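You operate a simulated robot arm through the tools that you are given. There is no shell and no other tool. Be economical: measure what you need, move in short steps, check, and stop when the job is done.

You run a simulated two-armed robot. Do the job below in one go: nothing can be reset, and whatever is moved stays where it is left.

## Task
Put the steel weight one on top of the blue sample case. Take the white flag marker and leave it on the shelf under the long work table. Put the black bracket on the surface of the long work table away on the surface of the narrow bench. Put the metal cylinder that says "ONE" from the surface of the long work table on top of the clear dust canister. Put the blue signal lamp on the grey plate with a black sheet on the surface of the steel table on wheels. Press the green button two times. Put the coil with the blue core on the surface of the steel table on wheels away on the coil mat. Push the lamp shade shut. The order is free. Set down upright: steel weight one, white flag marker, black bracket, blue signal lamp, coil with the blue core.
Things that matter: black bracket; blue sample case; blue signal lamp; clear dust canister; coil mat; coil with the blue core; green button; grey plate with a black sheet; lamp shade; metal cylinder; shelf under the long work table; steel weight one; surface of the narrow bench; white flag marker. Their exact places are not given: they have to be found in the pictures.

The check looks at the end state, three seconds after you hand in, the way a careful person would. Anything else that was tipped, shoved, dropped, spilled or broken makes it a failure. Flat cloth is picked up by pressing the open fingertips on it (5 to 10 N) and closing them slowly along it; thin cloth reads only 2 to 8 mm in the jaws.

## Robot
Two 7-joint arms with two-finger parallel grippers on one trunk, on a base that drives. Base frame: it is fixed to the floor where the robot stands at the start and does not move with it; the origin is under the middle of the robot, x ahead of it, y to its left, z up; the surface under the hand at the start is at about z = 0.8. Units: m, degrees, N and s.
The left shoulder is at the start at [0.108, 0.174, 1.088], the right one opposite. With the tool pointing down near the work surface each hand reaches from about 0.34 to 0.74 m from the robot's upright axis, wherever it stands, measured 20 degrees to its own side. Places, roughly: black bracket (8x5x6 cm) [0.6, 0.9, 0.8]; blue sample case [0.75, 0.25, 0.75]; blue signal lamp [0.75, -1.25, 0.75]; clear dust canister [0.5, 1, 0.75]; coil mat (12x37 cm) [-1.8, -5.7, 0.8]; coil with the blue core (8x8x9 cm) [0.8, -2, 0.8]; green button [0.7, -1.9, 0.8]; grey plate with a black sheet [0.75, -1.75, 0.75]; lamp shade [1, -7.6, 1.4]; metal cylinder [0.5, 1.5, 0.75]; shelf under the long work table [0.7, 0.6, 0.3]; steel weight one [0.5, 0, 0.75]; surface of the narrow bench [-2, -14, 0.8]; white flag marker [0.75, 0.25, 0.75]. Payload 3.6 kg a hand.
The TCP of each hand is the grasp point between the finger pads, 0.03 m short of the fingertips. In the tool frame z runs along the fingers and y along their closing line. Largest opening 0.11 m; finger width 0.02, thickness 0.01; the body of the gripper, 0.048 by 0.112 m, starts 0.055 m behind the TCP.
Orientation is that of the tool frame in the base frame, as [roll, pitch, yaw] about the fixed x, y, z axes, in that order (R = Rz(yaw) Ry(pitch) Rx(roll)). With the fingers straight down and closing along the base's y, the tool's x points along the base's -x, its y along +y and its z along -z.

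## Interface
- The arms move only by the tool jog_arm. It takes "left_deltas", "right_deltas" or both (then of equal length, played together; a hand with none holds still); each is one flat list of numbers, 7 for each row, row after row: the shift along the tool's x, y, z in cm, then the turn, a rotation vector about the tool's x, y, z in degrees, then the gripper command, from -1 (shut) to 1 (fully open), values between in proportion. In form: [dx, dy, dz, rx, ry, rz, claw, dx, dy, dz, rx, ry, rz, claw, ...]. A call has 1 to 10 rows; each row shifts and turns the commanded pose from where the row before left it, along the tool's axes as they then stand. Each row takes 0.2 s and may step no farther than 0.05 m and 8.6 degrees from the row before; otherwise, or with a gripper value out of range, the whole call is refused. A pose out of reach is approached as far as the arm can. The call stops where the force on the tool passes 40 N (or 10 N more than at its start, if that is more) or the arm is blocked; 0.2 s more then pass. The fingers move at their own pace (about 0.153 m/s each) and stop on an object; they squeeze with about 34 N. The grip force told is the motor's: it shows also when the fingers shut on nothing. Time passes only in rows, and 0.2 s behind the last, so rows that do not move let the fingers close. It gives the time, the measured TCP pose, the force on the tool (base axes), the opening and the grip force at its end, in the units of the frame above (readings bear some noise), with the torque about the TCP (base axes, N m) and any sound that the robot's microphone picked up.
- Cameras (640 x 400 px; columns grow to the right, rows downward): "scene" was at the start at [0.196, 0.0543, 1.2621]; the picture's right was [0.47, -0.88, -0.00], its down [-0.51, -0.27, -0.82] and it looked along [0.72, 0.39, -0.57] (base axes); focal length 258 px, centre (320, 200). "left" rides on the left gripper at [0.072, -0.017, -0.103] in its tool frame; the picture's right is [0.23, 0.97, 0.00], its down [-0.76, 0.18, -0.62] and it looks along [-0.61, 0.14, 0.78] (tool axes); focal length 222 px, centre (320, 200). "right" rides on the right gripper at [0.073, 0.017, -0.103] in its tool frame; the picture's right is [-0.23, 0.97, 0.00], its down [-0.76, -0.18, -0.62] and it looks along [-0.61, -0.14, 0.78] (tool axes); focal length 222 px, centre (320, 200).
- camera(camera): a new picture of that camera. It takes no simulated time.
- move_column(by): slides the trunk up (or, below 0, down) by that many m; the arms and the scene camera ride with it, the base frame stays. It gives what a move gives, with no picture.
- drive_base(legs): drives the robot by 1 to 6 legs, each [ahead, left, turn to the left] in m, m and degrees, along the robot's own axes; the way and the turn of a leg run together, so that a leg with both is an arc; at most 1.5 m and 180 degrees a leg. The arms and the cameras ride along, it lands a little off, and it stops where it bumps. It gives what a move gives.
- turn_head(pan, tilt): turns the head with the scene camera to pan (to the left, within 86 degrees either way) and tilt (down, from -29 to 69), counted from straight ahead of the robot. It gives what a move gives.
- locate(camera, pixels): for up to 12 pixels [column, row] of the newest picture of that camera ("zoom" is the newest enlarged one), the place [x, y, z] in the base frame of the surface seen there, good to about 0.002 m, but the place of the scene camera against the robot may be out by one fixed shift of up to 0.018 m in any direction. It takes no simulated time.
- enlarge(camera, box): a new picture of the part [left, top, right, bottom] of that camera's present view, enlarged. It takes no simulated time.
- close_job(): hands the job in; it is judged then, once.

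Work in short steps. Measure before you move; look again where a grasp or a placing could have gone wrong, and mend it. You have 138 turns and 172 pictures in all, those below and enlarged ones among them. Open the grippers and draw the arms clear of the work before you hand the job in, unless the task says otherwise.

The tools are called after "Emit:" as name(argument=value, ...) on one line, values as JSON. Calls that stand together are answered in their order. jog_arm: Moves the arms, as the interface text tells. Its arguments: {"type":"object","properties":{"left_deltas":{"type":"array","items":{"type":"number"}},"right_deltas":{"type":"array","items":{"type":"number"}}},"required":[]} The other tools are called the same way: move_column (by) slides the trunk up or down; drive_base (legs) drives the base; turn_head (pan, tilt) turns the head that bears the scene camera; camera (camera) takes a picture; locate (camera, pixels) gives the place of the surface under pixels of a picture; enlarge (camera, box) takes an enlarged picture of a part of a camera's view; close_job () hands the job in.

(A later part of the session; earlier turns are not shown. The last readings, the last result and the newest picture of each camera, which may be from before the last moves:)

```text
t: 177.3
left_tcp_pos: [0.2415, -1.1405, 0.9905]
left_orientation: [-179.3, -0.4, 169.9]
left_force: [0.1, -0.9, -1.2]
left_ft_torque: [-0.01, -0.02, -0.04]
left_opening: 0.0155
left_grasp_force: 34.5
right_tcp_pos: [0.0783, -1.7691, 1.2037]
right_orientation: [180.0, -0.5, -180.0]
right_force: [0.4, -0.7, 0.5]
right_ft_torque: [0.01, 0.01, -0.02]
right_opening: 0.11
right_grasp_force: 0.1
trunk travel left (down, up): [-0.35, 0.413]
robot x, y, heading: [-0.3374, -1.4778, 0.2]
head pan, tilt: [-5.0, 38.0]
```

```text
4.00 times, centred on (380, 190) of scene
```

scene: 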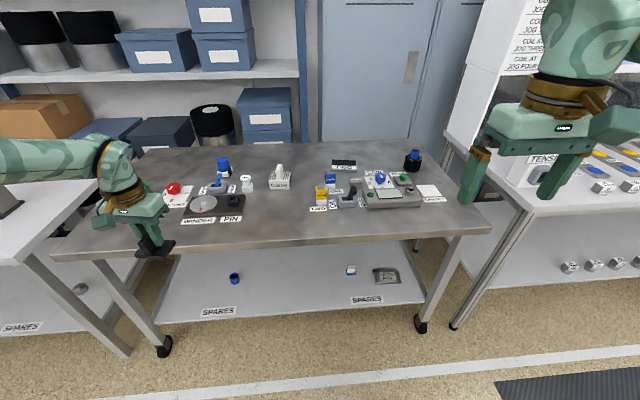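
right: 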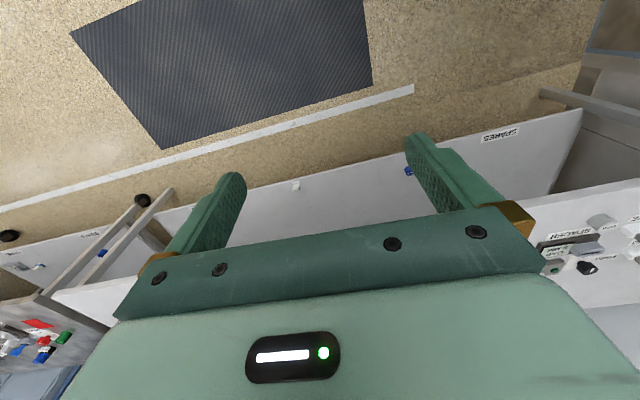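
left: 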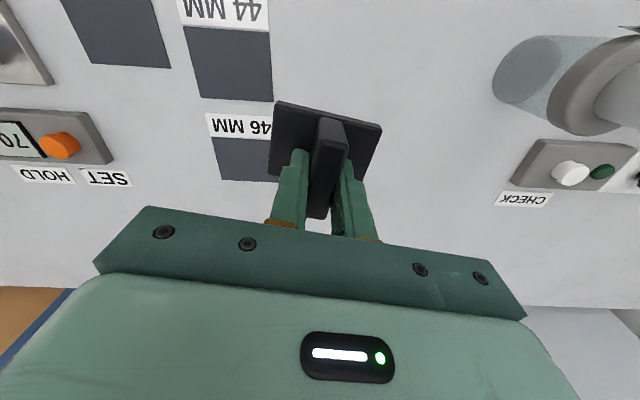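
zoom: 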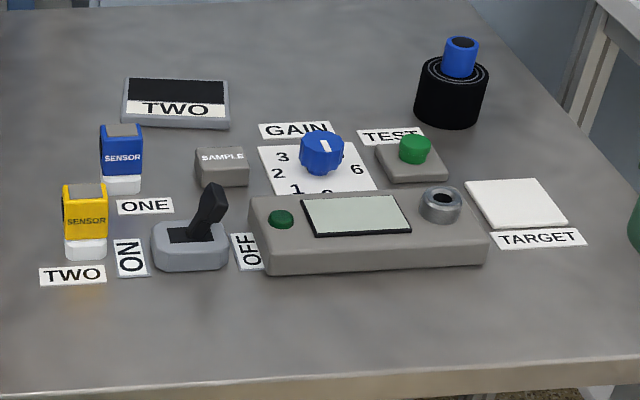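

The lamp is at (0.77,-1.15), the grey plate with black sheet (TWO) at (0.81,-1.66), TEST green button (0.65,-1.89), coil (0.757,-1.95). I raise the left hand, lower the column, and drive to (0.10,-1.27) with a 30° left heading so the right hand works and the left stays clear of the press.

Emit:
jog_arm(left_deltas=[1, 0, -3, 0, 0, 0, -1, 1, 0, -3, 0, 0, 0, -1, 1, 0, -3, 0, 0, 0, -1, 1, 0, -2, 0, 0, 0, -1], right_deltas=[0, 0, 3, 0, 0, 0, 1, 0, 0, 3, 0, 0, 0, 1, 0, 0, 0, 0, 0, 0, 1, 0, 0, 0, 0, 0, 0, 1])

Emit:
move_column(by=-0.12)

Emit:
drive_base(legs=[[0, 0, 30], [0.47, -0.037, 0]])

Emit:
camera(camera="right")

Emit:
turn_head(pan=-10, tilt=38)

Emit:
camera(camera="scene")

```text
t: 178.3
left_tcp_pos: [0.2051, -1.1339, 1.1015]
left_orientation: [-179.3, -0.3, 170.0]
left_force: [0.2, 0.4, -2.3]
left_ft_torque: [0.0, -0.01, 0.0]
left_opening: 0.0159
left_grasp_force: 34.3
right_tcp_pos: [0.078, -1.7695, 1.1436]
right_orientation: [180.0, -0.5, -179.9]
right_force: [0.5, 1.1, 0.2]
right_ft_torque: [-0.02, -0.02, 0.0]
right_opening: 0.1101
right_grasp_force: 0.0
trunk travel left (down, up): [-0.35, 0.413]
robot x, y, heading: [-0.3358, -1.4765, -0.1]
head pan, tilt: [-5.0, 38.0]
```

```text
t: 179.8
left_tcp_pos: [0.2027, -1.1328, 0.9811]
left_orientation: [-179.2, -0.1, 170.0]
left_force: [-0.3, -0.4, -1.9]
left_ft_torque: [-0.02, -0.01, -0.01]
left_opening: 0.0158
left_grasp_force: 33.5
right_tcp_pos: [0.0761, -1.7691, 1.0255]
right_orientation: [-180.0, -0.5, 179.9]
right_force: [-0.4, -0.3, 0.3]
right_ft_torque: [0.04, -0.02, 0.0]
right_opening: 0.11
right_grasp_force: 0.0
trunk travel left (down, up): [-0.23, 0.533]
robot x, y, heading: [-0.3393, -1.4743, -0.1]
head pan, tilt: [-5.0, 38.0]
```

```text
t: 184.1
left_tcp_pos: [0.3922, -0.7056, 0.9786]
left_orientation: [-179.3, -0.4, -160.4]
left_force: [1.0, -0.4, -2.3]
left_ft_torque: [0.02, 0.01, -0.01]
left_opening: 0.0157
left_grasp_force: 34.0
right_tcp_pos: [0.598, -1.3211, 1.0238]
right_orientation: [-180.0, -0.6, -150.2]
right_force: [-0.2, 0.3, -0.2]
right_ft_torque: [0.01, 0.0, 0.03]
right_opening: 0.1101
right_grasp_force: 0.1
trunk travel left (down, up): [-0.23, 0.533]
robot x, y, heading: [0.0887, -1.2706, 29.6]
head pan, tilt: [-5.0, 38.0]
```

```text
56 pictures are left
```

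right: 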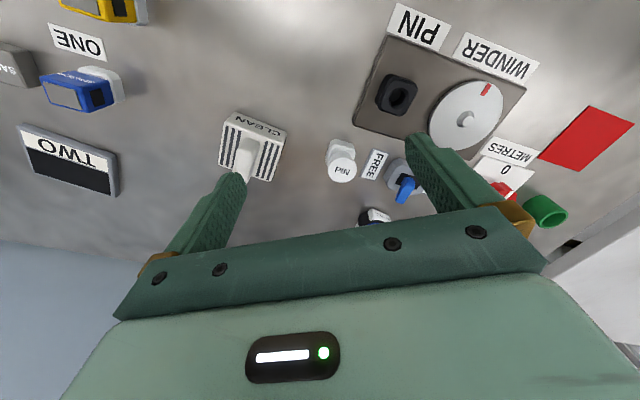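

```text
t: 184.8
left_tcp_pos: [0.3912, -0.7059, 0.9804]
left_orientation: [-179.3, -0.3, -160.4]
left_force: [-0.1, -0.4, -1.6]
left_ft_torque: [0.01, 0.0, 0.0]
left_opening: 0.0153
left_grasp_force: 33.9
right_tcp_pos: [0.5966, -1.3209, 1.0245]
right_orientation: [180.0, -0.5, -150.3]
right_force: [-0.8, 0.0, 0.6]
right_ft_torque: [0.0, 0.02, -0.03]
right_opening: 0.1099
right_grasp_force: 0.0
trunk travel left (down, up): [-0.23, 0.533]
robot x, y, heading: [0.0889, -1.2715, 30.0]
head pan, tilt: [-10.0, 38.0]
```

```text
55 pictures are left
```

scene: 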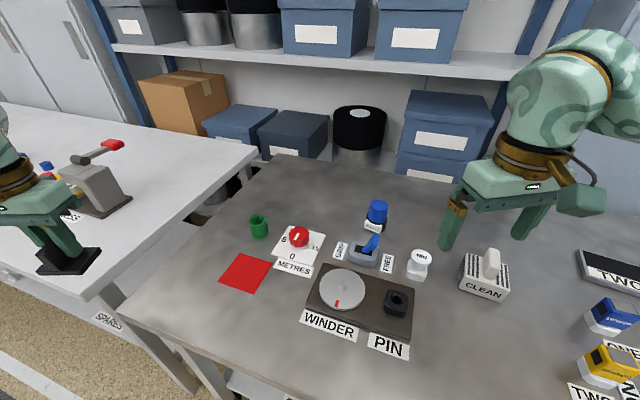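

I zoom on the lamp and calibrate the scene camera against the right camera with the white PIN and CLEAN items.

Emit:
enlarge(camera="scene", box=[330, 180, 430, 290])

Emit:
locate(camera="scene", pixels=[[377, 204], [370, 204], [387, 204], [377, 220], [420, 256], [489, 253], [491, 293], [376, 228]])

Emit:
locate(camera="right", pixels=[[342, 171], [260, 127], [376, 213], [404, 186]])

```text
3.64 times, centred on (380, 235) of scene
```

zoom: 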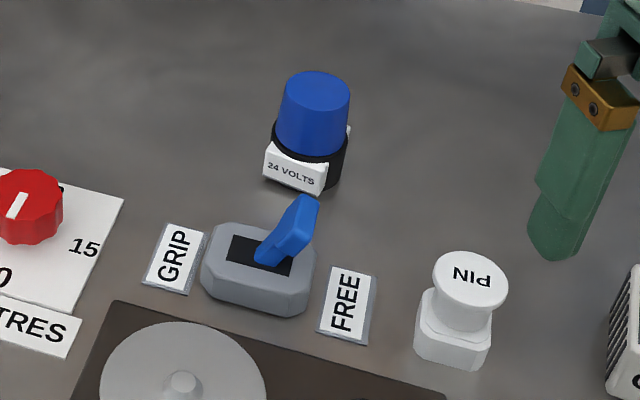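

```text
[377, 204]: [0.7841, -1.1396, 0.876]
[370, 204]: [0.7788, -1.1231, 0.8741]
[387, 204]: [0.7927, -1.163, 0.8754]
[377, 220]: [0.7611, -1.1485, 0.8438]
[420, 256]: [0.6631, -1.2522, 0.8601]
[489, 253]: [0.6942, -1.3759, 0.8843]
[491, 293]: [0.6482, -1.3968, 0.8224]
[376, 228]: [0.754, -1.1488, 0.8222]
```

```text
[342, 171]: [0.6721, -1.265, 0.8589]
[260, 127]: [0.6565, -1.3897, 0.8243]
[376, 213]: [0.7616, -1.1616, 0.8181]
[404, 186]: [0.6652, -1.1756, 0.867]
```

Lamp centre is about (0.792,-1.154) after calibration. I drive 6 cm closer and bring the right hand above it at z 0.93.

Emit:
drive_base(legs=[[0.06, 0, 0]])

Emit:
jog_arm(right_deltas=[-3.85, 0.96, 1.9, 0, 0, 0, 0.5, -3.85, 0.96, 1.9, 0, 0, 0, 0.5, -3.85, 0.96, 1.9, 0, 0, 0, 0.5, -3.85, 0.96, 1.9, 0, 0, 0, 0.5, -3.85, 0.96, 1.9, 0, 0, 0, 0.5, 0, 0, 0, 0, 0, 0, 0.5])

Emit:
camera(camera="right")

```text
t: 185.7
left_tcp_pos: [0.4448, -0.6752, 0.979]
left_orientation: [-179.4, -0.4, -160.4]
left_force: [0.1, 0.6, -2.5]
left_ft_torque: [-0.01, 0.0, 0.0]
left_opening: 0.0158
left_grasp_force: 34.0
right_tcp_pos: [0.6498, -1.2908, 1.0226]
right_orientation: [-179.9, -0.6, -150.4]
right_force: [0.6, 0.1, 0.5]
right_ft_torque: [-0.02, -0.01, 0.0]
right_opening: 0.1097
right_grasp_force: 0.1
trunk travel left (down, up): [-0.23, 0.533]
robot x, y, heading: [0.146, -1.2425, 29.9]
head pan, tilt: [-10.0, 38.0]
```

```text
t: 187.1
left_tcp_pos: [0.4434, -0.677, 0.9806]
left_orientation: [-179.4, -0.3, -160.4]
left_force: [0.0, 0.6, -2.4]
left_ft_torque: [-0.03, -0.02, 0.02]
left_opening: 0.0155
left_grasp_force: 33.6
right_tcp_pos: [0.7901, -1.1588, 0.9294]
right_orientation: [-180.0, -0.5, -150.2]
right_force: [0.0, 0.4, -0.2]
right_ft_torque: [0.03, 0.01, 0.02]
right_opening: 0.0825
right_grasp_force: 0.1
trunk travel left (down, up): [-0.23, 0.533]
robot x, y, heading: [0.1423, -1.2433, 29.8]
head pan, tilt: [-10.0, 38.0]
```

```text
53 pictures are left
```

right: 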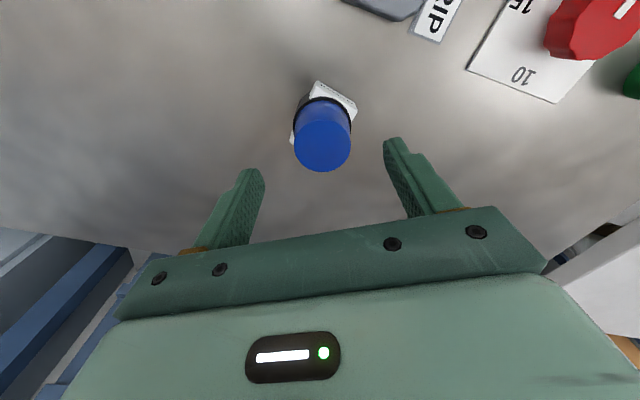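

Emit:
locate(camera="right", pixels=[[322, 147], [297, 147], [348, 146], [322, 125], [322, 168], [302, 105]])

```text
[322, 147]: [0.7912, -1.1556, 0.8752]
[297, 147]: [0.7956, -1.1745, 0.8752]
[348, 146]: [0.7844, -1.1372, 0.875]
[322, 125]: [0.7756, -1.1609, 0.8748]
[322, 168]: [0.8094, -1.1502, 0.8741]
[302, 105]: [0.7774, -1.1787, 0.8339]
```

Lamp top centre (0.7915,-1.1556), top 0.875. I descend to TCP 0.865, close and lift.

Emit:
jog_arm(right_deltas=[-0.3, 0.2, 3.2, 0, 0, 0, 0.5, 0, 0, 3.2, 0, 0, 0, 0.5, 0, 0, 0, 0, 0, 0, 0.5, 0, 0, 0, 0, 0, 0, -0.2, 0, 0, 0, 0, 0, 0, -1, 0, 0, 0, 0, 0, 0, -1, 0, 0, -2, 0, 0, 0, -1, 0, 0, -4, 0, 0, 0, -1, 0, 0, -3, 0, 0, 0, -1, 0, 0, 0, 0, 0, 0, -1])

Emit:
camera(camera="right")

```text
t: 189.3
left_tcp_pos: [0.4431, -0.6768, 0.98]
left_orientation: [-179.4, -0.6, -160.4]
left_force: [0.1, 0.0, -0.6]
left_ft_torque: [0.02, 0.05, 0.0]
left_opening: 0.0158
left_grasp_force: 33.8
right_tcp_pos: [0.7957, -1.1513, 0.9533]
right_orientation: [180.0, -0.5, -150.4]
right_force: [0.2, 0.0, -1.1]
right_ft_torque: [-0.03, 0.05, 0.02]
right_opening: 0.0473
right_grasp_force: 34.0
trunk travel left (down, up): [-0.23, 0.533]
robot x, y, heading: [0.1418, -1.2419, 29.7]
head pan, tilt: [-10.0, 38.0]
```

```text
52 pictures are left
```

right: 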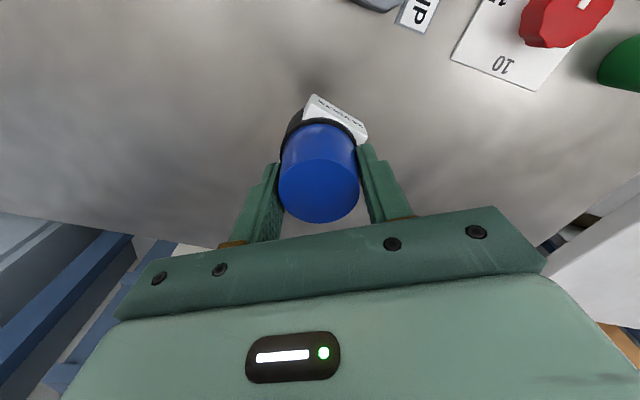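

Lamp held. I raise 5 cm, and drive the base so the lamp moves to the plate at about (0.812,-1.673); then look.

Emit:
jog_arm(right_deltas=[0, 0, -2.5, 0, 0, 0, -1, 0, 0, -2.5, 0, 0, 0, -1])

Emit:
drive_base(legs=[[-0.247, -0.46, 0]])

Emit:
camera(camera="right")

Emit:
camera(camera="scene")

```text
t: 189.9
left_tcp_pos: [0.4446, -0.6761, 0.9798]
left_orientation: [-179.2, -0.5, -160.3]
left_force: [-0.6, -0.6, -2.4]
left_ft_torque: [0.01, -0.02, 0.04]
left_opening: 0.0159
left_grasp_force: 34.0
right_tcp_pos: [0.7941, -1.1503, 0.9526]
right_orientation: [180.0, -0.5, -150.4]
right_force: [-0.4, -0.1, -0.9]
right_ft_torque: [-0.01, -0.04, 0.01]
right_opening: 0.0474
right_grasp_force: 34.0
right hand out of reach, approached as far as the arm can: row 1, 2
trunk travel left (down, up): [-0.23, 0.533]
robot x, y, heading: [0.143, -1.2397, 29.8]
head pan, tilt: [-10.0, 38.0]
```

```text
t: 193.0
left_tcp_pos: [0.4566, -1.1997, 0.98]
left_orientation: [-179.4, -0.4, -160.6]
left_force: [-0.2, 0.9, -2.7]
left_ft_torque: [-0.01, -0.02, 0.01]
left_opening: 0.0156
left_grasp_force: 33.6
right_tcp_pos: [0.8065, -1.6748, 0.9544]
right_orientation: [179.9, -0.4, -150.4]
right_force: [-0.4, -0.9, -0.9]
right_ft_torque: [0.05, 0.0, -0.02]
right_opening: 0.0471
right_grasp_force: 34.1
trunk travel left (down, up): [-0.23, 0.533]
robot x, y, heading: [0.1526, -1.7635, 29.8]
head pan, tilt: [-10.0, 38.0]
```

```text
51 pictures are left
```

right: 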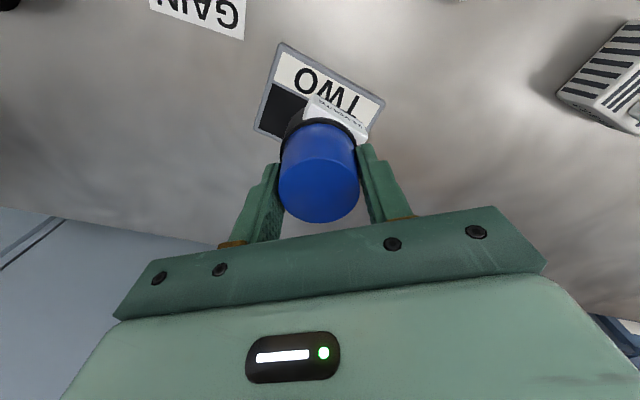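

```text
50 pictures are left
```

scene: 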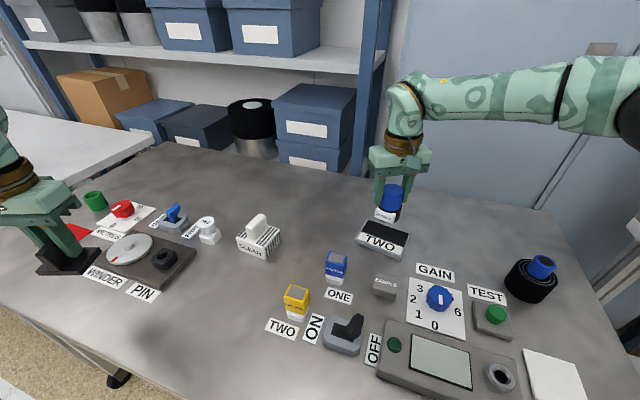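

I locate the plate corners to find its centre relative to the lamp.

Emit:
locate(camera="right", pixels=[[283, 48], [381, 103], [259, 127], [290, 90], [280, 115], [372, 130]])

Emit:
locate(camera="scene", pixels=[[364, 222], [409, 231], [398, 257], [356, 246], [497, 313], [544, 262], [530, 280], [535, 290], [520, 265]])

```text
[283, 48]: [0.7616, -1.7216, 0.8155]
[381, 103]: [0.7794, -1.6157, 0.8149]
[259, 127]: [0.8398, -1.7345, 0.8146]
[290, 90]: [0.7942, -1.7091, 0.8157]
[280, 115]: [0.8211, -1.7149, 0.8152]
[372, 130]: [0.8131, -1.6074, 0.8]
```

```text
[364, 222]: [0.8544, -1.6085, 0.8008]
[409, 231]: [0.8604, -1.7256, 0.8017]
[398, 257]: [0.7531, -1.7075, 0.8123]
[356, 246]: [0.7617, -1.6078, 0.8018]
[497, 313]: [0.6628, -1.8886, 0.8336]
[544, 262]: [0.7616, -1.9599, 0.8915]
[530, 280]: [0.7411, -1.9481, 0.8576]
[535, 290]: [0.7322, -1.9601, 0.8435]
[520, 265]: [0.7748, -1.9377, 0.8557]
```

Plate centre is (0.810,-1.675); the lamp is almost centred over it. I lower to TCP ≈0.879, release and lift.

Emit:
jog_arm(right_deltas=[-0.4, -0.2, 3, 0, 0, 0, -1, 0, 0, 3, 0, 0, 0, -1, 0, 0, 1.2, 0, 0, 0, -1, 0, 0, 0.35, 0, 0, 0, -1, 0, 0, 0, 0, 0, 0, -1, 0, 0, 0, 0, 0, 0, 0.2, 0, 0, 0, 0, 0, 0, 0.6, 0, 0, -3, 0, 0, 0, 0.6, 0, 0, -4, 0, 0, 0, 0.6, 0, 0, 0, 0, 0, 0, 0.6])

Emit:
enlarge(camera="scene", box=[330, 150, 450, 270])

Emit:
camera(camera="right")

```text
t: 195.2
left_tcp_pos: [0.458, -1.1999, 0.9803]
left_orientation: [-179.4, -0.5, -160.5]
left_force: [1.2, -1.5, -1.5]
left_ft_torque: [0.01, 0.04, -0.02]
left_opening: 0.0157
left_grasp_force: 34.4
right_tcp_pos: [0.8105, -1.6748, 0.9483]
right_orientation: [-179.9, -0.3, -150.6]
right_force: [0.1, -0.4, -0.3]
right_ft_torque: [0.01, 0.02, 0.06]
right_opening: 0.0884
right_grasp_force: 0.1
trunk travel left (down, up): [-0.23, 0.533]
robot x, y, heading: [0.1547, -1.7645, 29.6]
head pan, tilt: [-10.0, 38.0]
```

```text
3.33 times, centred on (390, 210) of scene
```

zoom: 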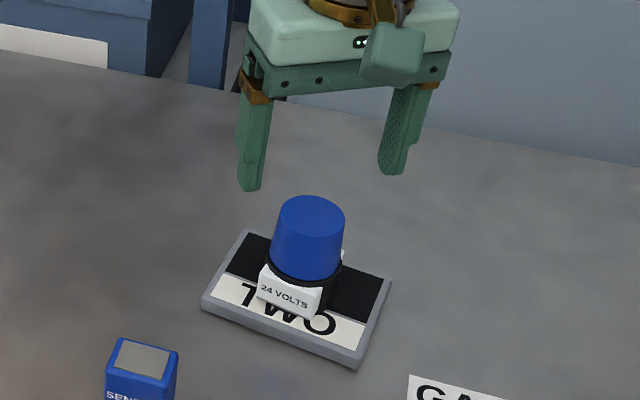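

```text
48 pictures are left
```

right: 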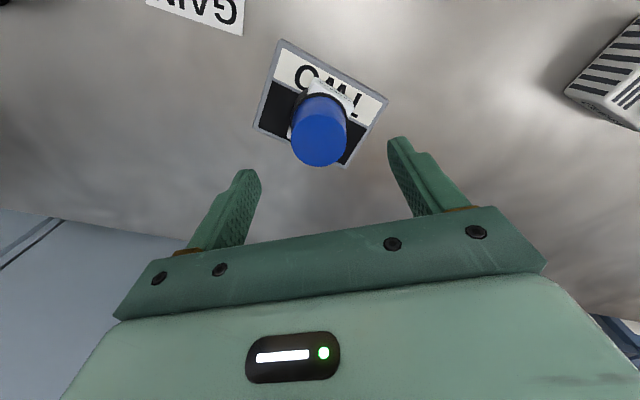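

Lamp stands on the plate. Next the TEST green button near (0.669,-1.899): I close the right fingers and drive so the hand is over it, then look.

Emit:
drive_base(legs=[[-0.235, -0.123, 0]])

Emit:
jog_arm(right_deltas=[0, 0, 0, 0, 0, 0, -1, 0, 0, 0, 0, 0, 0, -1])

Emit:
camera(camera="right")

Emit:
enlarge(camera="right", box=[240, 80, 400, 180])

```text
t: 197.1
left_tcp_pos: [0.3114, -1.4244, 0.9813]
left_orientation: [-179.5, -0.4, -160.5]
left_force: [0.3, 0.3, -2.2]
left_ft_torque: [0.02, -0.02, 0.0]
left_opening: 0.0157
left_grasp_force: 33.9
right_tcp_pos: [0.6638, -1.8988, 0.9496]
right_orientation: [-180.0, -0.2, -150.6]
right_force: [-0.2, -0.1, 0.0]
right_ft_torque: [0.0, -0.01, 0.0]
right_opening: 0.0882
right_grasp_force: 0.0
trunk travel left (down, up): [-0.23, 0.533]
robot x, y, heading: [0.007, -1.9894, 29.7]
head pan, tilt: [-10.0, 38.0]
```

```text
t: 197.7
left_tcp_pos: [0.312, -1.4227, 0.9813]
left_orientation: [-179.3, -0.4, -160.5]
left_force: [-0.2, -0.6, -1.6]
left_ft_torque: [0.0, -0.01, 0.01]
left_opening: 0.0157
left_grasp_force: 34.3
right_tcp_pos: [0.6644, -1.8973, 0.9492]
right_orientation: [-179.8, -0.2, -150.6]
right_force: [0.7, 0.7, -0.2]
right_ft_torque: [-0.02, 0.03, -0.03]
right_opening: 0.0
right_grasp_force: 34.3
trunk travel left (down, up): [-0.23, 0.533]
robot x, y, heading: [0.0138, -1.9895, 29.4]
head pan, tilt: [-10.0, 38.0]
```

```text
47 pictures are left
```

right: 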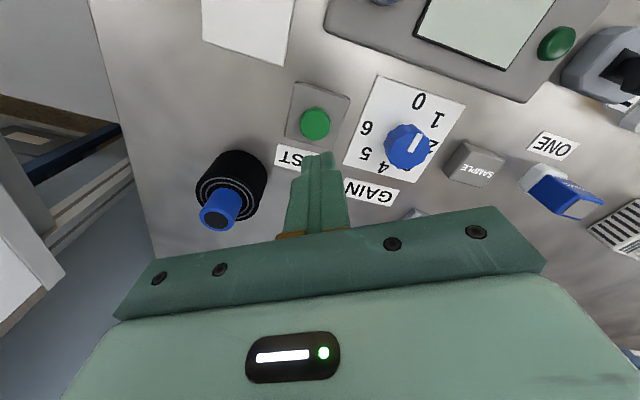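

```text
4.00 times, centred on (320, 130) of right
```

zoom: 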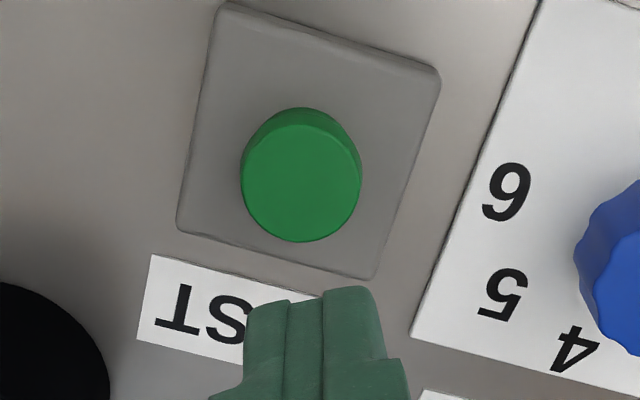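

I locate the button's centre and the coil's core and body.

Emit:
locate(camera="zoom", pixels=[[300, 183], [300, 130], [300, 238]])

Emit:
locate(camera="right", pixels=[[216, 218], [203, 222], [238, 205], [205, 160], [262, 195], [200, 200], [250, 160]])

Emit:
enlarge(camera="right", box=[180, 130, 290, 240])

```text
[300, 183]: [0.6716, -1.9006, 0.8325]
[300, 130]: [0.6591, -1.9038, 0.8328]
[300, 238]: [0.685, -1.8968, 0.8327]
```

```text
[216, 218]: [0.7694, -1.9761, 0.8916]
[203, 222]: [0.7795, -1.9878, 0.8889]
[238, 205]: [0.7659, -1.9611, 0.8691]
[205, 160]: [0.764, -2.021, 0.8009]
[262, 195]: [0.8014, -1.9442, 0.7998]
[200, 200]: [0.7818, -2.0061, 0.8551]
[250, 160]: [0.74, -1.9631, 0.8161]
```

```text
3.64 times, centred on (235, 185) of right
```

zoom: 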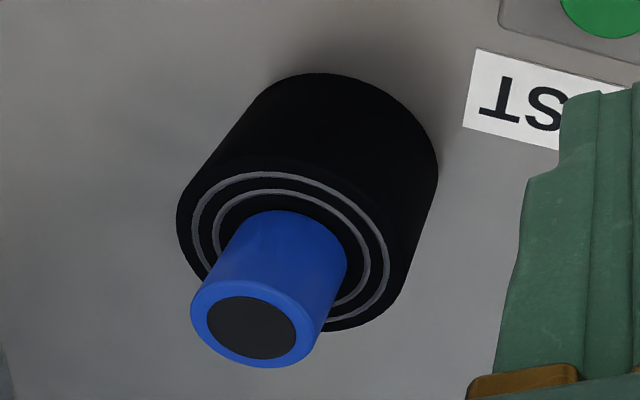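

Button centre (0.672,-1.9005), top 0.8325. First press: down to contact, 0.8 cm in, and up.

Emit:
jog_arm(right_deltas=[-0.5, -0.65, 4, 0, 0, 0, -1, 0, 0, 4.2, 0, 0, 0, -1, 0, 0, 0.4, 0, 0, 0, -1, 0, 0, 0.4, 0, 0, 0, -1, 0, 0, 0.3, 0, 0, 0, -1, 0, 0, 0, 0, 0, 0, -1, 0, 0, -2, 0, 0, 0, -1, 0, 0, 0, 0, 0, 0, -1])

```text
t: 199.4
left_tcp_pos: [0.312, -1.423, 0.9797]
left_orientation: [-179.3, -0.4, -160.6]
left_force: [-0.8, -0.2, -1.5]
left_ft_torque: [-0.01, 0.0, 0.03]
left_opening: 0.0155
left_grasp_force: 34.1
right_tcp_pos: [0.6709, -1.9028, 0.8744]
right_orientation: [-179.9, -0.3, -150.5]
right_force: [-0.8, 0.0, -0.1]
right_ft_torque: [0.01, 0.01, 0.01]
right_opening: 0.0
right_grasp_force: 34.4
trunk travel left (down, up): [-0.23, 0.533]
robot x, y, heading: [0.0103, -1.9923, 29.8]
head pan, tilt: [-10.0, 38.0]
heard: click
```

One click. Second press with the same depth, then up 9 cm and open.

Emit:
jog_arm(right_deltas=[0, 0, 0.9, 0, 0, 0, -1, 0, 0, 0.4, 0, 0, 0, -1, 0, 0, 0.4, 0, 0, 0, -1, 0, 0, 0.3, 0, 0, 0, -1, 0, 0, 0, 0, 0, 0, -1, 0, 0, -2, 0, 0, 0, -1, 0, 0, -4, 0, 0, 0, -1, 0, 0, -4, 0, 0, 0, 0, 0, 0, -1.5, 0, 0, 0, 0.3, 0, 0, 0, 0, 0, 0, 0.3])

Emit:
drive_base(legs=[[0.04, -0.04, 0]])

Emit:
camera(camera="right")

```text
t: 201.7
left_tcp_pos: [0.3118, -1.4233, 0.9797]
left_orientation: [-179.3, -0.3, -160.5]
left_force: [0.0, 0.2, -2.4]
left_ft_torque: [0.01, -0.01, 0.04]
left_opening: 0.0157
left_grasp_force: 33.7
right_tcp_pos: [0.6696, -1.9012, 0.9328]
right_orientation: [-180.0, -0.3, -150.6]
right_force: [0.4, -1.2, 0.3]
right_ft_torque: [0.01, 0.02, -0.02]
right_opening: 0.0715
right_grasp_force: 0.0
right hand out of reach, approached as far as the arm can: row 8, 9
trunk travel left (down, up): [-0.23, 0.533]
robot x, y, heading: [0.008, -1.9868, 29.6]
head pan, tilt: [-10.0, 38.0]
heard: click
```

```text
t: 202.6
left_tcp_pos: [0.3689, -1.4385, 0.9799]
left_orientation: [-179.3, -0.5, -160.6]
left_force: [0.3, 0.1, -2.0]
left_ft_torque: [0.0, -0.02, -0.04]
left_opening: 0.0156
left_grasp_force: 34.2
right_tcp_pos: [0.7251, -1.9168, 0.9323]
right_orientation: [-179.9, -0.2, -150.7]
right_force: [0.6, 0.7, -0.1]
right_ft_torque: [-0.01, 0.03, 0.04]
right_opening: 0.0714
right_grasp_force: 0.1
trunk travel left (down, up): [-0.23, 0.533]
robot x, y, heading: [0.0663, -2.0015, 29.9]
head pan, tilt: [-10.0, 38.0]
```

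```text
44 pictures are left
```

right: 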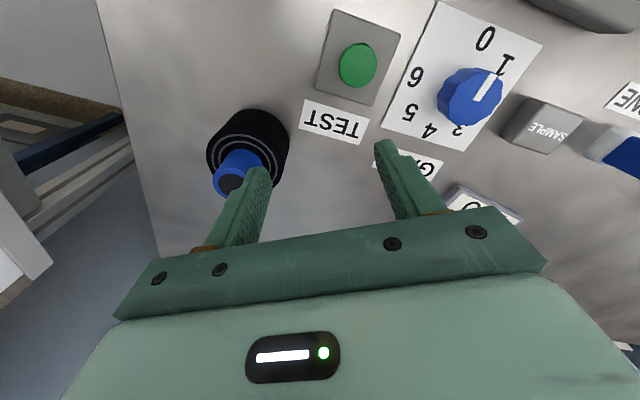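

Second click heard. I drive slightly nearer and bring the right hand over the coil core at (0.769,-1.975).

Emit:
drive_base(legs=[[0.03, -0.03, 0]])

Emit:
jog_arm(right_deltas=[1.0, -2.1, 0, 0, 0, 0, 0.3, 1.0, -2.1, 0, 0, 0, 0, 0.3, 0, 0, 0, 0, 0, 0, 0.3])

Emit:
camera(camera="right")

Emit:
locate(camera="right", pixels=[[320, 165], [320, 150], [310, 155], [330, 175], [320, 135]])

```text
t: 203.5
left_tcp_pos: [0.4092, -1.4486, 0.9779]
left_orientation: [-179.3, -0.5, -160.7]
left_force: [0.0, 1.8, -2.1]
left_ft_torque: [-0.01, 0.03, 0.0]
left_opening: 0.0159
left_grasp_force: 34.0
right_tcp_pos: [0.7644, -1.9302, 0.9318]
right_orientation: [-179.9, -0.3, -151.0]
right_force: [0.0, -0.2, -0.5]
right_ft_torque: [0.0, 0.02, -0.02]
right_opening: 0.0715
right_grasp_force: 0.0
trunk travel left (down, up): [-0.23, 0.533]
robot x, y, heading: [0.1038, -2.0127, 29.3]
head pan, tilt: [-10.0, 38.0]
```

```text
t: 204.3
left_tcp_pos: [0.4083, -1.4498, 0.9808]
left_orientation: [-179.3, -0.3, -160.7]
left_force: [-0.3, -0.4, -3.1]
left_ft_torque: [0.02, -0.02, 0.0]
left_opening: 0.016
left_grasp_force: 33.9
right_tcp_pos: [0.7659, -1.9538, 0.934]
right_orientation: [-179.9, -0.1, -151.0]
right_force: [-0.4, 0.5, 0.4]
right_ft_torque: [0.01, 0.0, 0.0]
right_opening: 0.0716
right_grasp_force: 0.1
right hand out of reach, approached as far as the arm can: row 2
trunk travel left (down, up): [-0.23, 0.533]
robot x, y, heading: [0.1011, -2.0109, 29.3]
head pan, tilt: [-10.0, 38.0]
```

```text
43 pictures are left
```

right: 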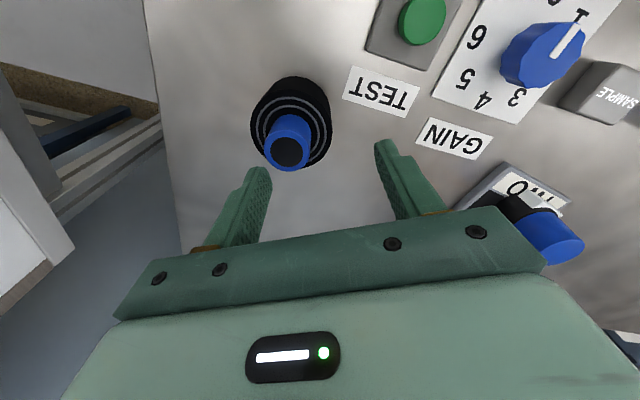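

```text
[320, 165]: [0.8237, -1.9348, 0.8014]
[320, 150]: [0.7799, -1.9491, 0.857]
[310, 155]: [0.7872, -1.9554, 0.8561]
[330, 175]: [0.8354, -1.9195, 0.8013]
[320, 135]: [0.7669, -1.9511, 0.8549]
```

The wrist yaw is near its limit; I rotate it 24° the other way, centre on the core, descend to TCP 0.890, close and lift with the column.

Emit:
jog_arm(right_deltas=[0, 0, 0, 0, 0, -8, 0.3, 0, 0, 0, 0, 0, -8, 0.3, 0, 0, 0, 0, 0, -8, 0.3, 1.5, -1.6, 0, 0, 0, 0, 0.3, 0, 0, 0, 0, 0, 0, 0.3, 0, 0, 2.3, 0, 0, 0, 0.3, 0, 0, 2.1, 0, 0, 0, 0.3, 0, 0, 0, 0, 0, 0, 0.3])

Emit:
camera(camera="right")

```text
t: 206.1
left_tcp_pos: [0.4075, -1.4494, 0.9808]
left_orientation: [-179.3, -0.4, -160.8]
left_force: [0.8, -0.6, -1.2]
left_ft_torque: [0.02, -0.01, -0.02]
left_opening: 0.0158
left_grasp_force: 33.7
right_tcp_pos: [0.7597, -1.9712, 0.8898]
right_orientation: [-179.9, -0.1, -151.0]
right_force: [0.2, 0.7, 0.2]
right_ft_torque: [-0.01, -0.02, -0.01]
right_opening: 0.0712
right_grasp_force: 0.2
right hand out of reach, approached as far as the arm can: row 1, 2, 3
trunk travel left (down, up): [-0.23, 0.533]
robot x, y, heading: [0.1082, -2.0117, 29.2]
head pan, tilt: [-10.0, 38.0]
```

```text
42 pictures are left
```

right: 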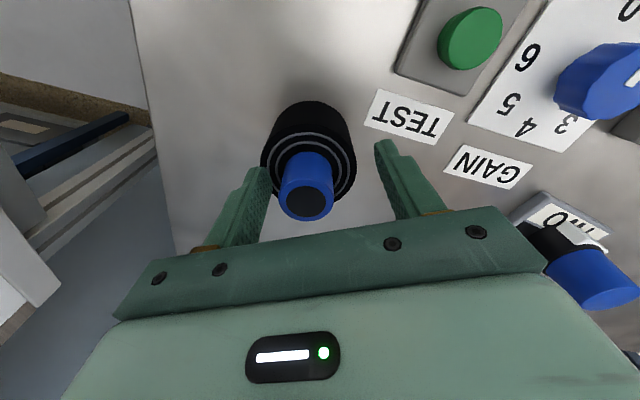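

The core is between the fingers (offset ~1 cm). I correct by (-0.6,-0.8) cm, close, and lift by column.

Emit:
jog_arm(right_deltas=[-0.6, -0.8, 0, 0, 0, 0, 0.3, 0, 0, 0, 0, 0, 0, -0.2, 0, 0, 0, 0, 0, 0, -1, 0, 0, 0, 0, 0, 0, -1, 0, 0, -1.5, 0, 0, 0, -1, 0, 0, 0, 0, 0, 0, -1])

Emit:
move_column(by=0.1)

Emit:
camera(camera="right")

```text
t: 207.5
left_tcp_pos: [0.4078, -1.449, 0.98]
left_orientation: [-179.3, -0.5, -160.6]
left_force: [1.1, -1.3, -2.5]
left_ft_torque: [-0.01, -0.03, 0.02]
left_opening: 0.0156
left_grasp_force: 34.0
right_tcp_pos: [0.7694, -1.9762, 0.9043]
right_orientation: [-179.9, -0.1, -151.0]
right_force: [0.3, 0.4, -3.1]
right_ft_torque: [0.01, 0.02, -0.05]
right_opening: 0.0332
right_grasp_force: 34.0
trunk travel left (down, up): [-0.23, 0.533]
robot x, y, heading: [0.1055, -2.0131, 29.4]
head pan, tilt: [-10.0, 38.0]
```

```text
t: 208.8
left_tcp_pos: [0.4086, -1.4491, 1.0792]
left_orientation: [-179.4, -0.5, -160.6]
left_force: [-1.0, 0.2, -1.8]
left_ft_torque: [0.0, -0.02, -0.03]
left_opening: 0.0159
left_grasp_force: 34.4
right_tcp_pos: [0.758, -1.9844, 1.0479]
right_orientation: [-179.8, 4.7, -151.2]
right_force: [-0.3, -0.4, -4.1]
right_ft_torque: [-0.01, 0.01, -0.02]
right_opening: 0.0327
right_grasp_force: 34.3
trunk travel left (down, up): [-0.33, 0.433]
robot x, y, heading: [0.1087, -2.008, 29.3]
head pan, tilt: [-10.0, 38.0]
```

```text
41 pictures are left
```

right: 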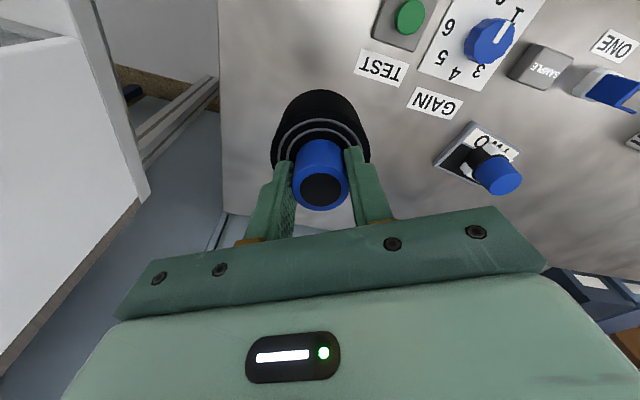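

Coil held. I back away from the table, turn to face -y and look down the room.

Emit:
drive_base(legs=[[-0.55, 0, 0], [0, 0, -119]])

Emit:
turn_head(pan=-20, tilt=10)

Emit:
camera(camera="scene")

Emit:
turn_head(pan=20, tilt=10)

Emit:
camera(camera="scene")

```text
t: 216.9
left_tcp_pos: [-0.0023, -2.805, 1.0813]
left_orientation: [-179.3, -0.4, 83.2]
left_force: [0.1, -0.1, -2.4]
left_ft_torque: [-0.01, -0.02, -0.03]
left_opening: 0.0158
left_grasp_force: 34.6
right_tcp_pos: [-0.6357, -2.8834, 1.048]
right_orientation: [-179.7, 4.7, 92.6]
right_force: [-0.6, 0.3, -2.7]
right_ft_torque: [0.06, -0.01, -0.01]
right_opening: 0.0324
right_grasp_force: 34.1
trunk travel left (down, up): [-0.33, 0.433]
robot x, y, heading: [-0.3727, -2.2853, -86.6]
head pan, tilt: [-10.0, 38.0]
```

```text
t: 217.8
left_tcp_pos: [-0.0012, -2.8065, 1.0797]
left_orientation: [-179.4, -0.3, 83.2]
left_force: [-1.3, 0.2, -2.4]
left_ft_torque: [0.03, -0.01, -0.03]
left_opening: 0.0158
left_grasp_force: 33.9
right_tcp_pos: [-0.6365, -2.8839, 1.0478]
right_orientation: [-179.8, 4.7, 92.6]
right_force: [0.1, -0.4, -3.1]
right_ft_torque: [0.01, 0.02, -0.01]
right_opening: 0.0325
right_grasp_force: 34.2
trunk travel left (down, up): [-0.33, 0.433]
robot x, y, heading: [-0.374, -2.2826, -86.8]
head pan, tilt: [-20.0, 10.0]
```

```text
40 pictures are left
```

scene: 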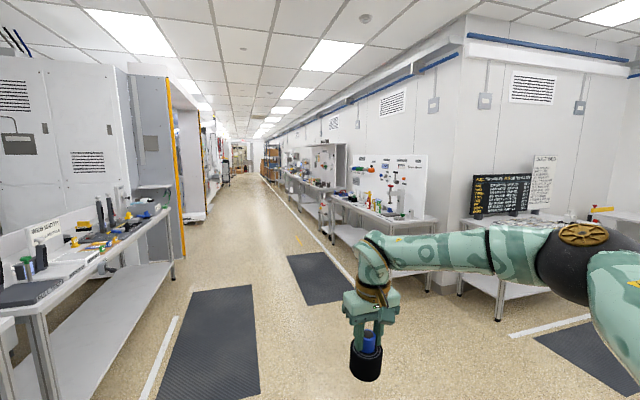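

```text
t: 218.9
left_tcp_pos: [0.0002, -2.806, 1.0812]
left_orientation: [-179.3, -0.4, 83.2]
left_force: [-0.2, 0.3, -2.3]
left_ft_torque: [-0.01, -0.03, 0.02]
left_opening: 0.0159
left_grasp_force: 34.2
right_tcp_pos: [-0.6353, -2.8845, 1.0483]
right_orientation: [-179.8, 4.7, 92.6]
right_force: [-0.4, -0.7, -3.8]
right_ft_torque: [0.02, 0.01, 0.06]
right_opening: 0.0326
right_grasp_force: 34.7
trunk travel left (down, up): [-0.33, 0.433]
robot x, y, heading: [-0.3737, -2.287, -86.8]
head pan, tilt: [20.0, 10.0]
```

```text
39 pictures are left
```

scene: 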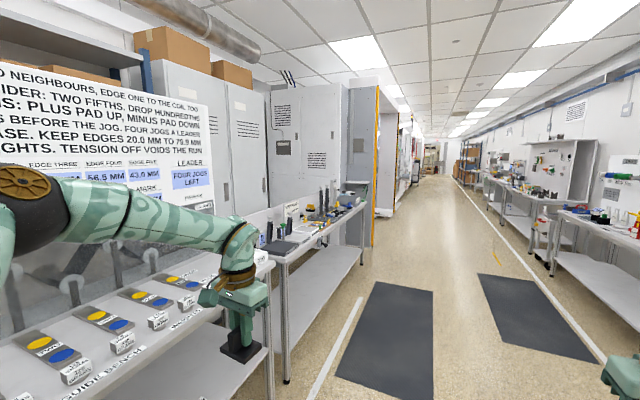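

The corridor runs along -y with the mat's table on the right. I drive ~3.1 m down (shifting 0.3 m right), turn to face that table and look.

Emit:
drive_base(legs=[[0.5, -0.3, -3], [1.4, 0, 0], [1.3, 0, 0], [0, 0, -90]])

Emit:
turn_head(pan=0, tilt=25)

Emit:
camera(camera="scene")

```text
t: 238.8
left_tcp_pos: [-1.2049, -5.8603, 1.0802]
left_orientation: [-179.3, -0.4, -11.0]
left_force: [0.1, -0.2, -2.3]
left_ft_torque: [0.02, -0.01, 0.03]
left_opening: 0.0159
left_grasp_force: 34.3
right_tcp_pos: [-1.2365, -5.2214, 1.0481]
right_orientation: [-179.7, 4.7, -1.7]
right_force: [0.2, 0.2, -2.7]
right_ft_torque: [0.01, -0.05, -0.02]
right_opening: 0.0324
right_grasp_force: 33.9
trunk travel left (down, up): [-0.33, 0.433]
robot x, y, heading: [-0.6595, -5.5261, 179.1]
head pan, tilt: [20.0, 10.0]
```

```text
t: 239.7
left_tcp_pos: [-1.2038, -5.8612, 1.0808]
left_orientation: [-179.3, -0.4, -11.0]
left_force: [-0.9, 1.1, -2.6]
left_ft_torque: [0.03, 0.01, 0.0]
left_opening: 0.0159
left_grasp_force: 34.1
right_tcp_pos: [-1.2346, -5.2228, 1.0476]
right_orientation: [-179.9, 4.7, -1.6]
right_force: [-0.3, 0.7, -3.3]
right_ft_torque: [-0.03, -0.03, 0.04]
right_opening: 0.0326
right_grasp_force: 33.8
trunk travel left (down, up): [-0.33, 0.433]
robot x, y, heading: [-0.657, -5.5303, 179.1]
head pan, tilt: [0.0, 25.0]
```

```text
38 pictures are left
```

scene: 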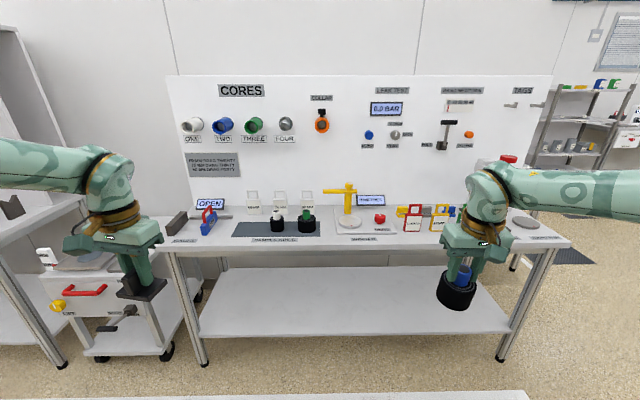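

The coil mat is the dark strip at (277,229) holding a white-core and a green-core coil. I zoom in and locate the free left part.

Emit:
enlarge(camera="scene", box=[210, 180, 350, 260])

Emit:
locate(camera="scene", pixels=[[240, 224], [234, 236], [320, 223], [321, 235], [250, 229], [277, 214], [277, 226], [307, 215], [307, 227], [345, 222], [260, 245], [252, 205]])

```text
4.57 times, centred on (280, 220) of scene
```

zoom: 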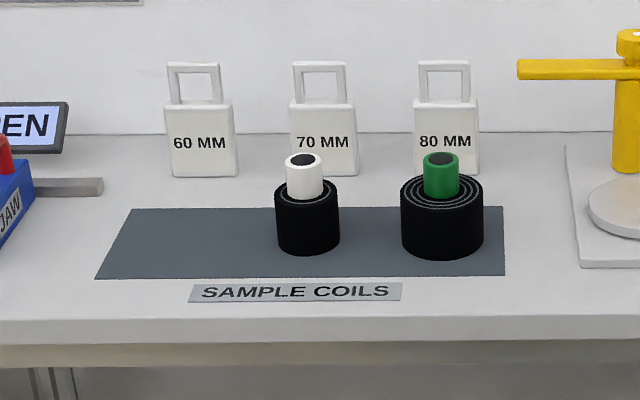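

```text
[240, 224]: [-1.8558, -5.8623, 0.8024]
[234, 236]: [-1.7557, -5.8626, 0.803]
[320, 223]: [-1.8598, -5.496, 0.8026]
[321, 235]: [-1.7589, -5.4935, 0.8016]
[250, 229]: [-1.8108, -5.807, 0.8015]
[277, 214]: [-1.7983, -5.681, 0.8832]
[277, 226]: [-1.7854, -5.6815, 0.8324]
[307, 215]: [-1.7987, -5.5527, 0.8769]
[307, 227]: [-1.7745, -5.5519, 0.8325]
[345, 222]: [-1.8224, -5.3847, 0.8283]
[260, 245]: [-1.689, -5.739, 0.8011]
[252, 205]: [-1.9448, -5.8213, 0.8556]
```

Free mat area centre (calibrated) is about (-1.813,-5.785). I fix the right hand's pitch, drive so the coil comes over it, and look.

Emit:
jog_arm(right_deltas=[0, 0, 0, 0, 4.8, 0, -1, 0, 0, 0, 0, 0, 0, -1])

Emit:
drive_base(legs=[[0, 0.55, 0.9], [0.55, 0, 0]])

Emit:
camera(camera="right")

Emit:
camera(camera="scene")

```text
t: 240.3
left_tcp_pos: [-1.2041, -5.8616, 1.0791]
left_orientation: [-179.3, -0.4, -11.0]
left_force: [-0.2, -0.9, -2.4]
left_ft_torque: [0.02, 0.01, 0.03]
left_opening: 0.0155
left_grasp_force: 34.2
right_tcp_pos: [-1.2361, -5.222, 1.0471]
right_orientation: [-179.8, 4.6, -1.6]
right_force: [-0.5, -0.7, -3.7]
right_ft_torque: [-0.02, -0.06, -0.01]
right_opening: 0.0329
right_grasp_force: 34.0
right hand out of reach, approached as far as the arm can: row 1
trunk travel left (down, up): [-0.33, 0.433]
robot x, y, heading: [-0.6576, -5.5264, 179.1]
head pan, tilt: [0.0, 25.0]
```

```text
t: 246.2
left_tcp_pos: [-1.7488, -6.4306, 1.0809]
left_orientation: [-179.3, -0.5, -10.1]
left_force: [0.1, 0.8, -1.6]
left_ft_torque: [0.02, 0.02, 0.01]
left_opening: 0.0158
left_grasp_force: 33.6
right_tcp_pos: [-1.7904, -5.7925, 1.0482]
right_orientation: [-179.8, 4.7, -0.7]
right_force: [0.2, 0.1, -3.4]
right_ft_torque: [0.02, -0.04, -0.01]
right_opening: 0.0327
right_grasp_force: 33.5
trunk travel left (down, up): [-0.33, 0.433]
robot x, y, heading: [-1.2093, -6.0913, -179.9]
head pan, tilt: [0.0, 25.0]
```

```text
36 pictures are left
```

right: 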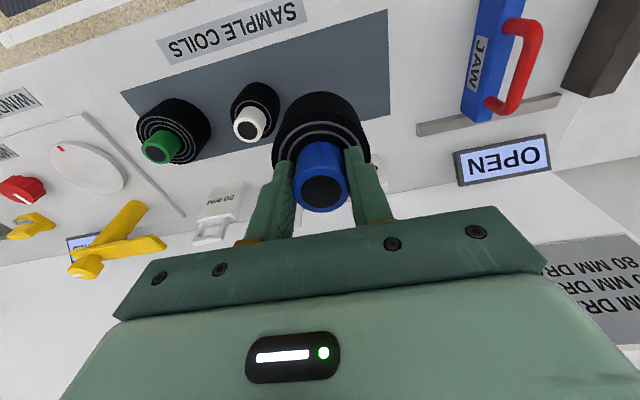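

```text
35 pictures are left
```

scene: 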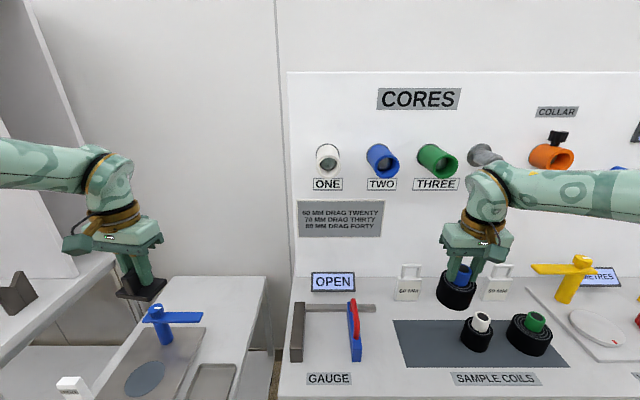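

Emit:
locate(camera="right", pixels=[[386, 14], [388, 112], [124, 94], [350, 60], [248, 122], [232, 100], [325, 180], [274, 110]])

```text
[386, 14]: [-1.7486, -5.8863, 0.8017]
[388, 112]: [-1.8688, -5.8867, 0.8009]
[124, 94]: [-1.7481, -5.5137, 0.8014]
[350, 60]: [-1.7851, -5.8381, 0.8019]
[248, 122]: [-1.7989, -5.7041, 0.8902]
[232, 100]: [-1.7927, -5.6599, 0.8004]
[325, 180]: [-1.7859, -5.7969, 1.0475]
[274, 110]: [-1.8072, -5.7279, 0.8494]
```

Mat x -1.749..-1.869, y -5.514..-5.887; free centre ≈(-1.809,-5.812). I move there, level the pitch on the way and descend to just above contact.

Emit:
jog_arm(right_deltas=[-1.0, 1.0, 3, 0, 0, 0, -1, -0.9, 0.95, 3, 0, 0, 0, -1, 0, 0, 2, 0, 4.7, 0, -1, 0, 0, 3, 0, 0, 0, -1, 0, 0, 3, 0, 0, 0, -1, 0, 0, 0.9, 0, 0, 0, -1, 0, 0, 0, 0, 0, 0, -1])

Emit:
camera(camera="right")

Emit:
enlarge(camera="scene", box=[380, 220, 580, 390])

```text
t: 247.8
left_tcp_pos: [-1.7472, -6.4314, 1.0792]
left_orientation: [-179.2, -0.4, -10.1]
left_force: [0.5, -0.4, -2.0]
left_ft_torque: [0.02, -0.02, -0.02]
left_opening: 0.0157
left_grasp_force: 33.9
right_tcp_pos: [-1.8202, -5.8104, 0.9208]
right_orientation: [-179.8, 4.8, -0.6]
right_force: [-0.1, 0.4, -3.5]
right_ft_torque: [0.0, -0.05, 0.0]
right_opening: 0.0326
right_grasp_force: 34.3
right hand out of reach, approached as far as the arm can: row 3
trunk travel left (down, up): [-0.33, 0.433]
robot x, y, heading: [-1.2034, -6.0885, -179.8]
head pan, tilt: [0.0, 25.0]
```

```text
34 pictures are left
```

right: 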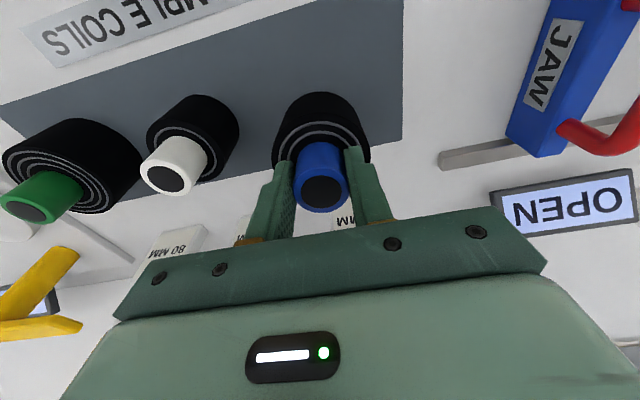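

```text
2.35 times, centred on (480, 305) of scene
```

zoom: 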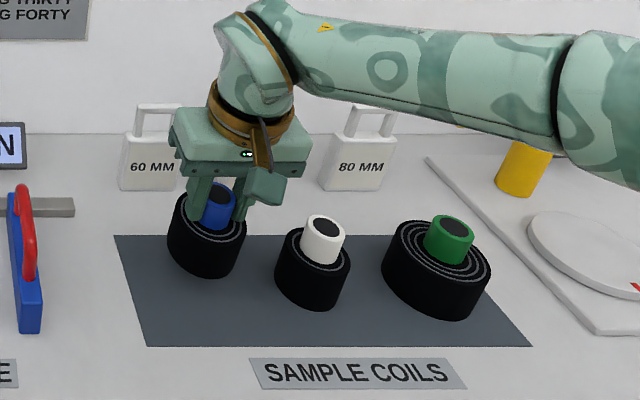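

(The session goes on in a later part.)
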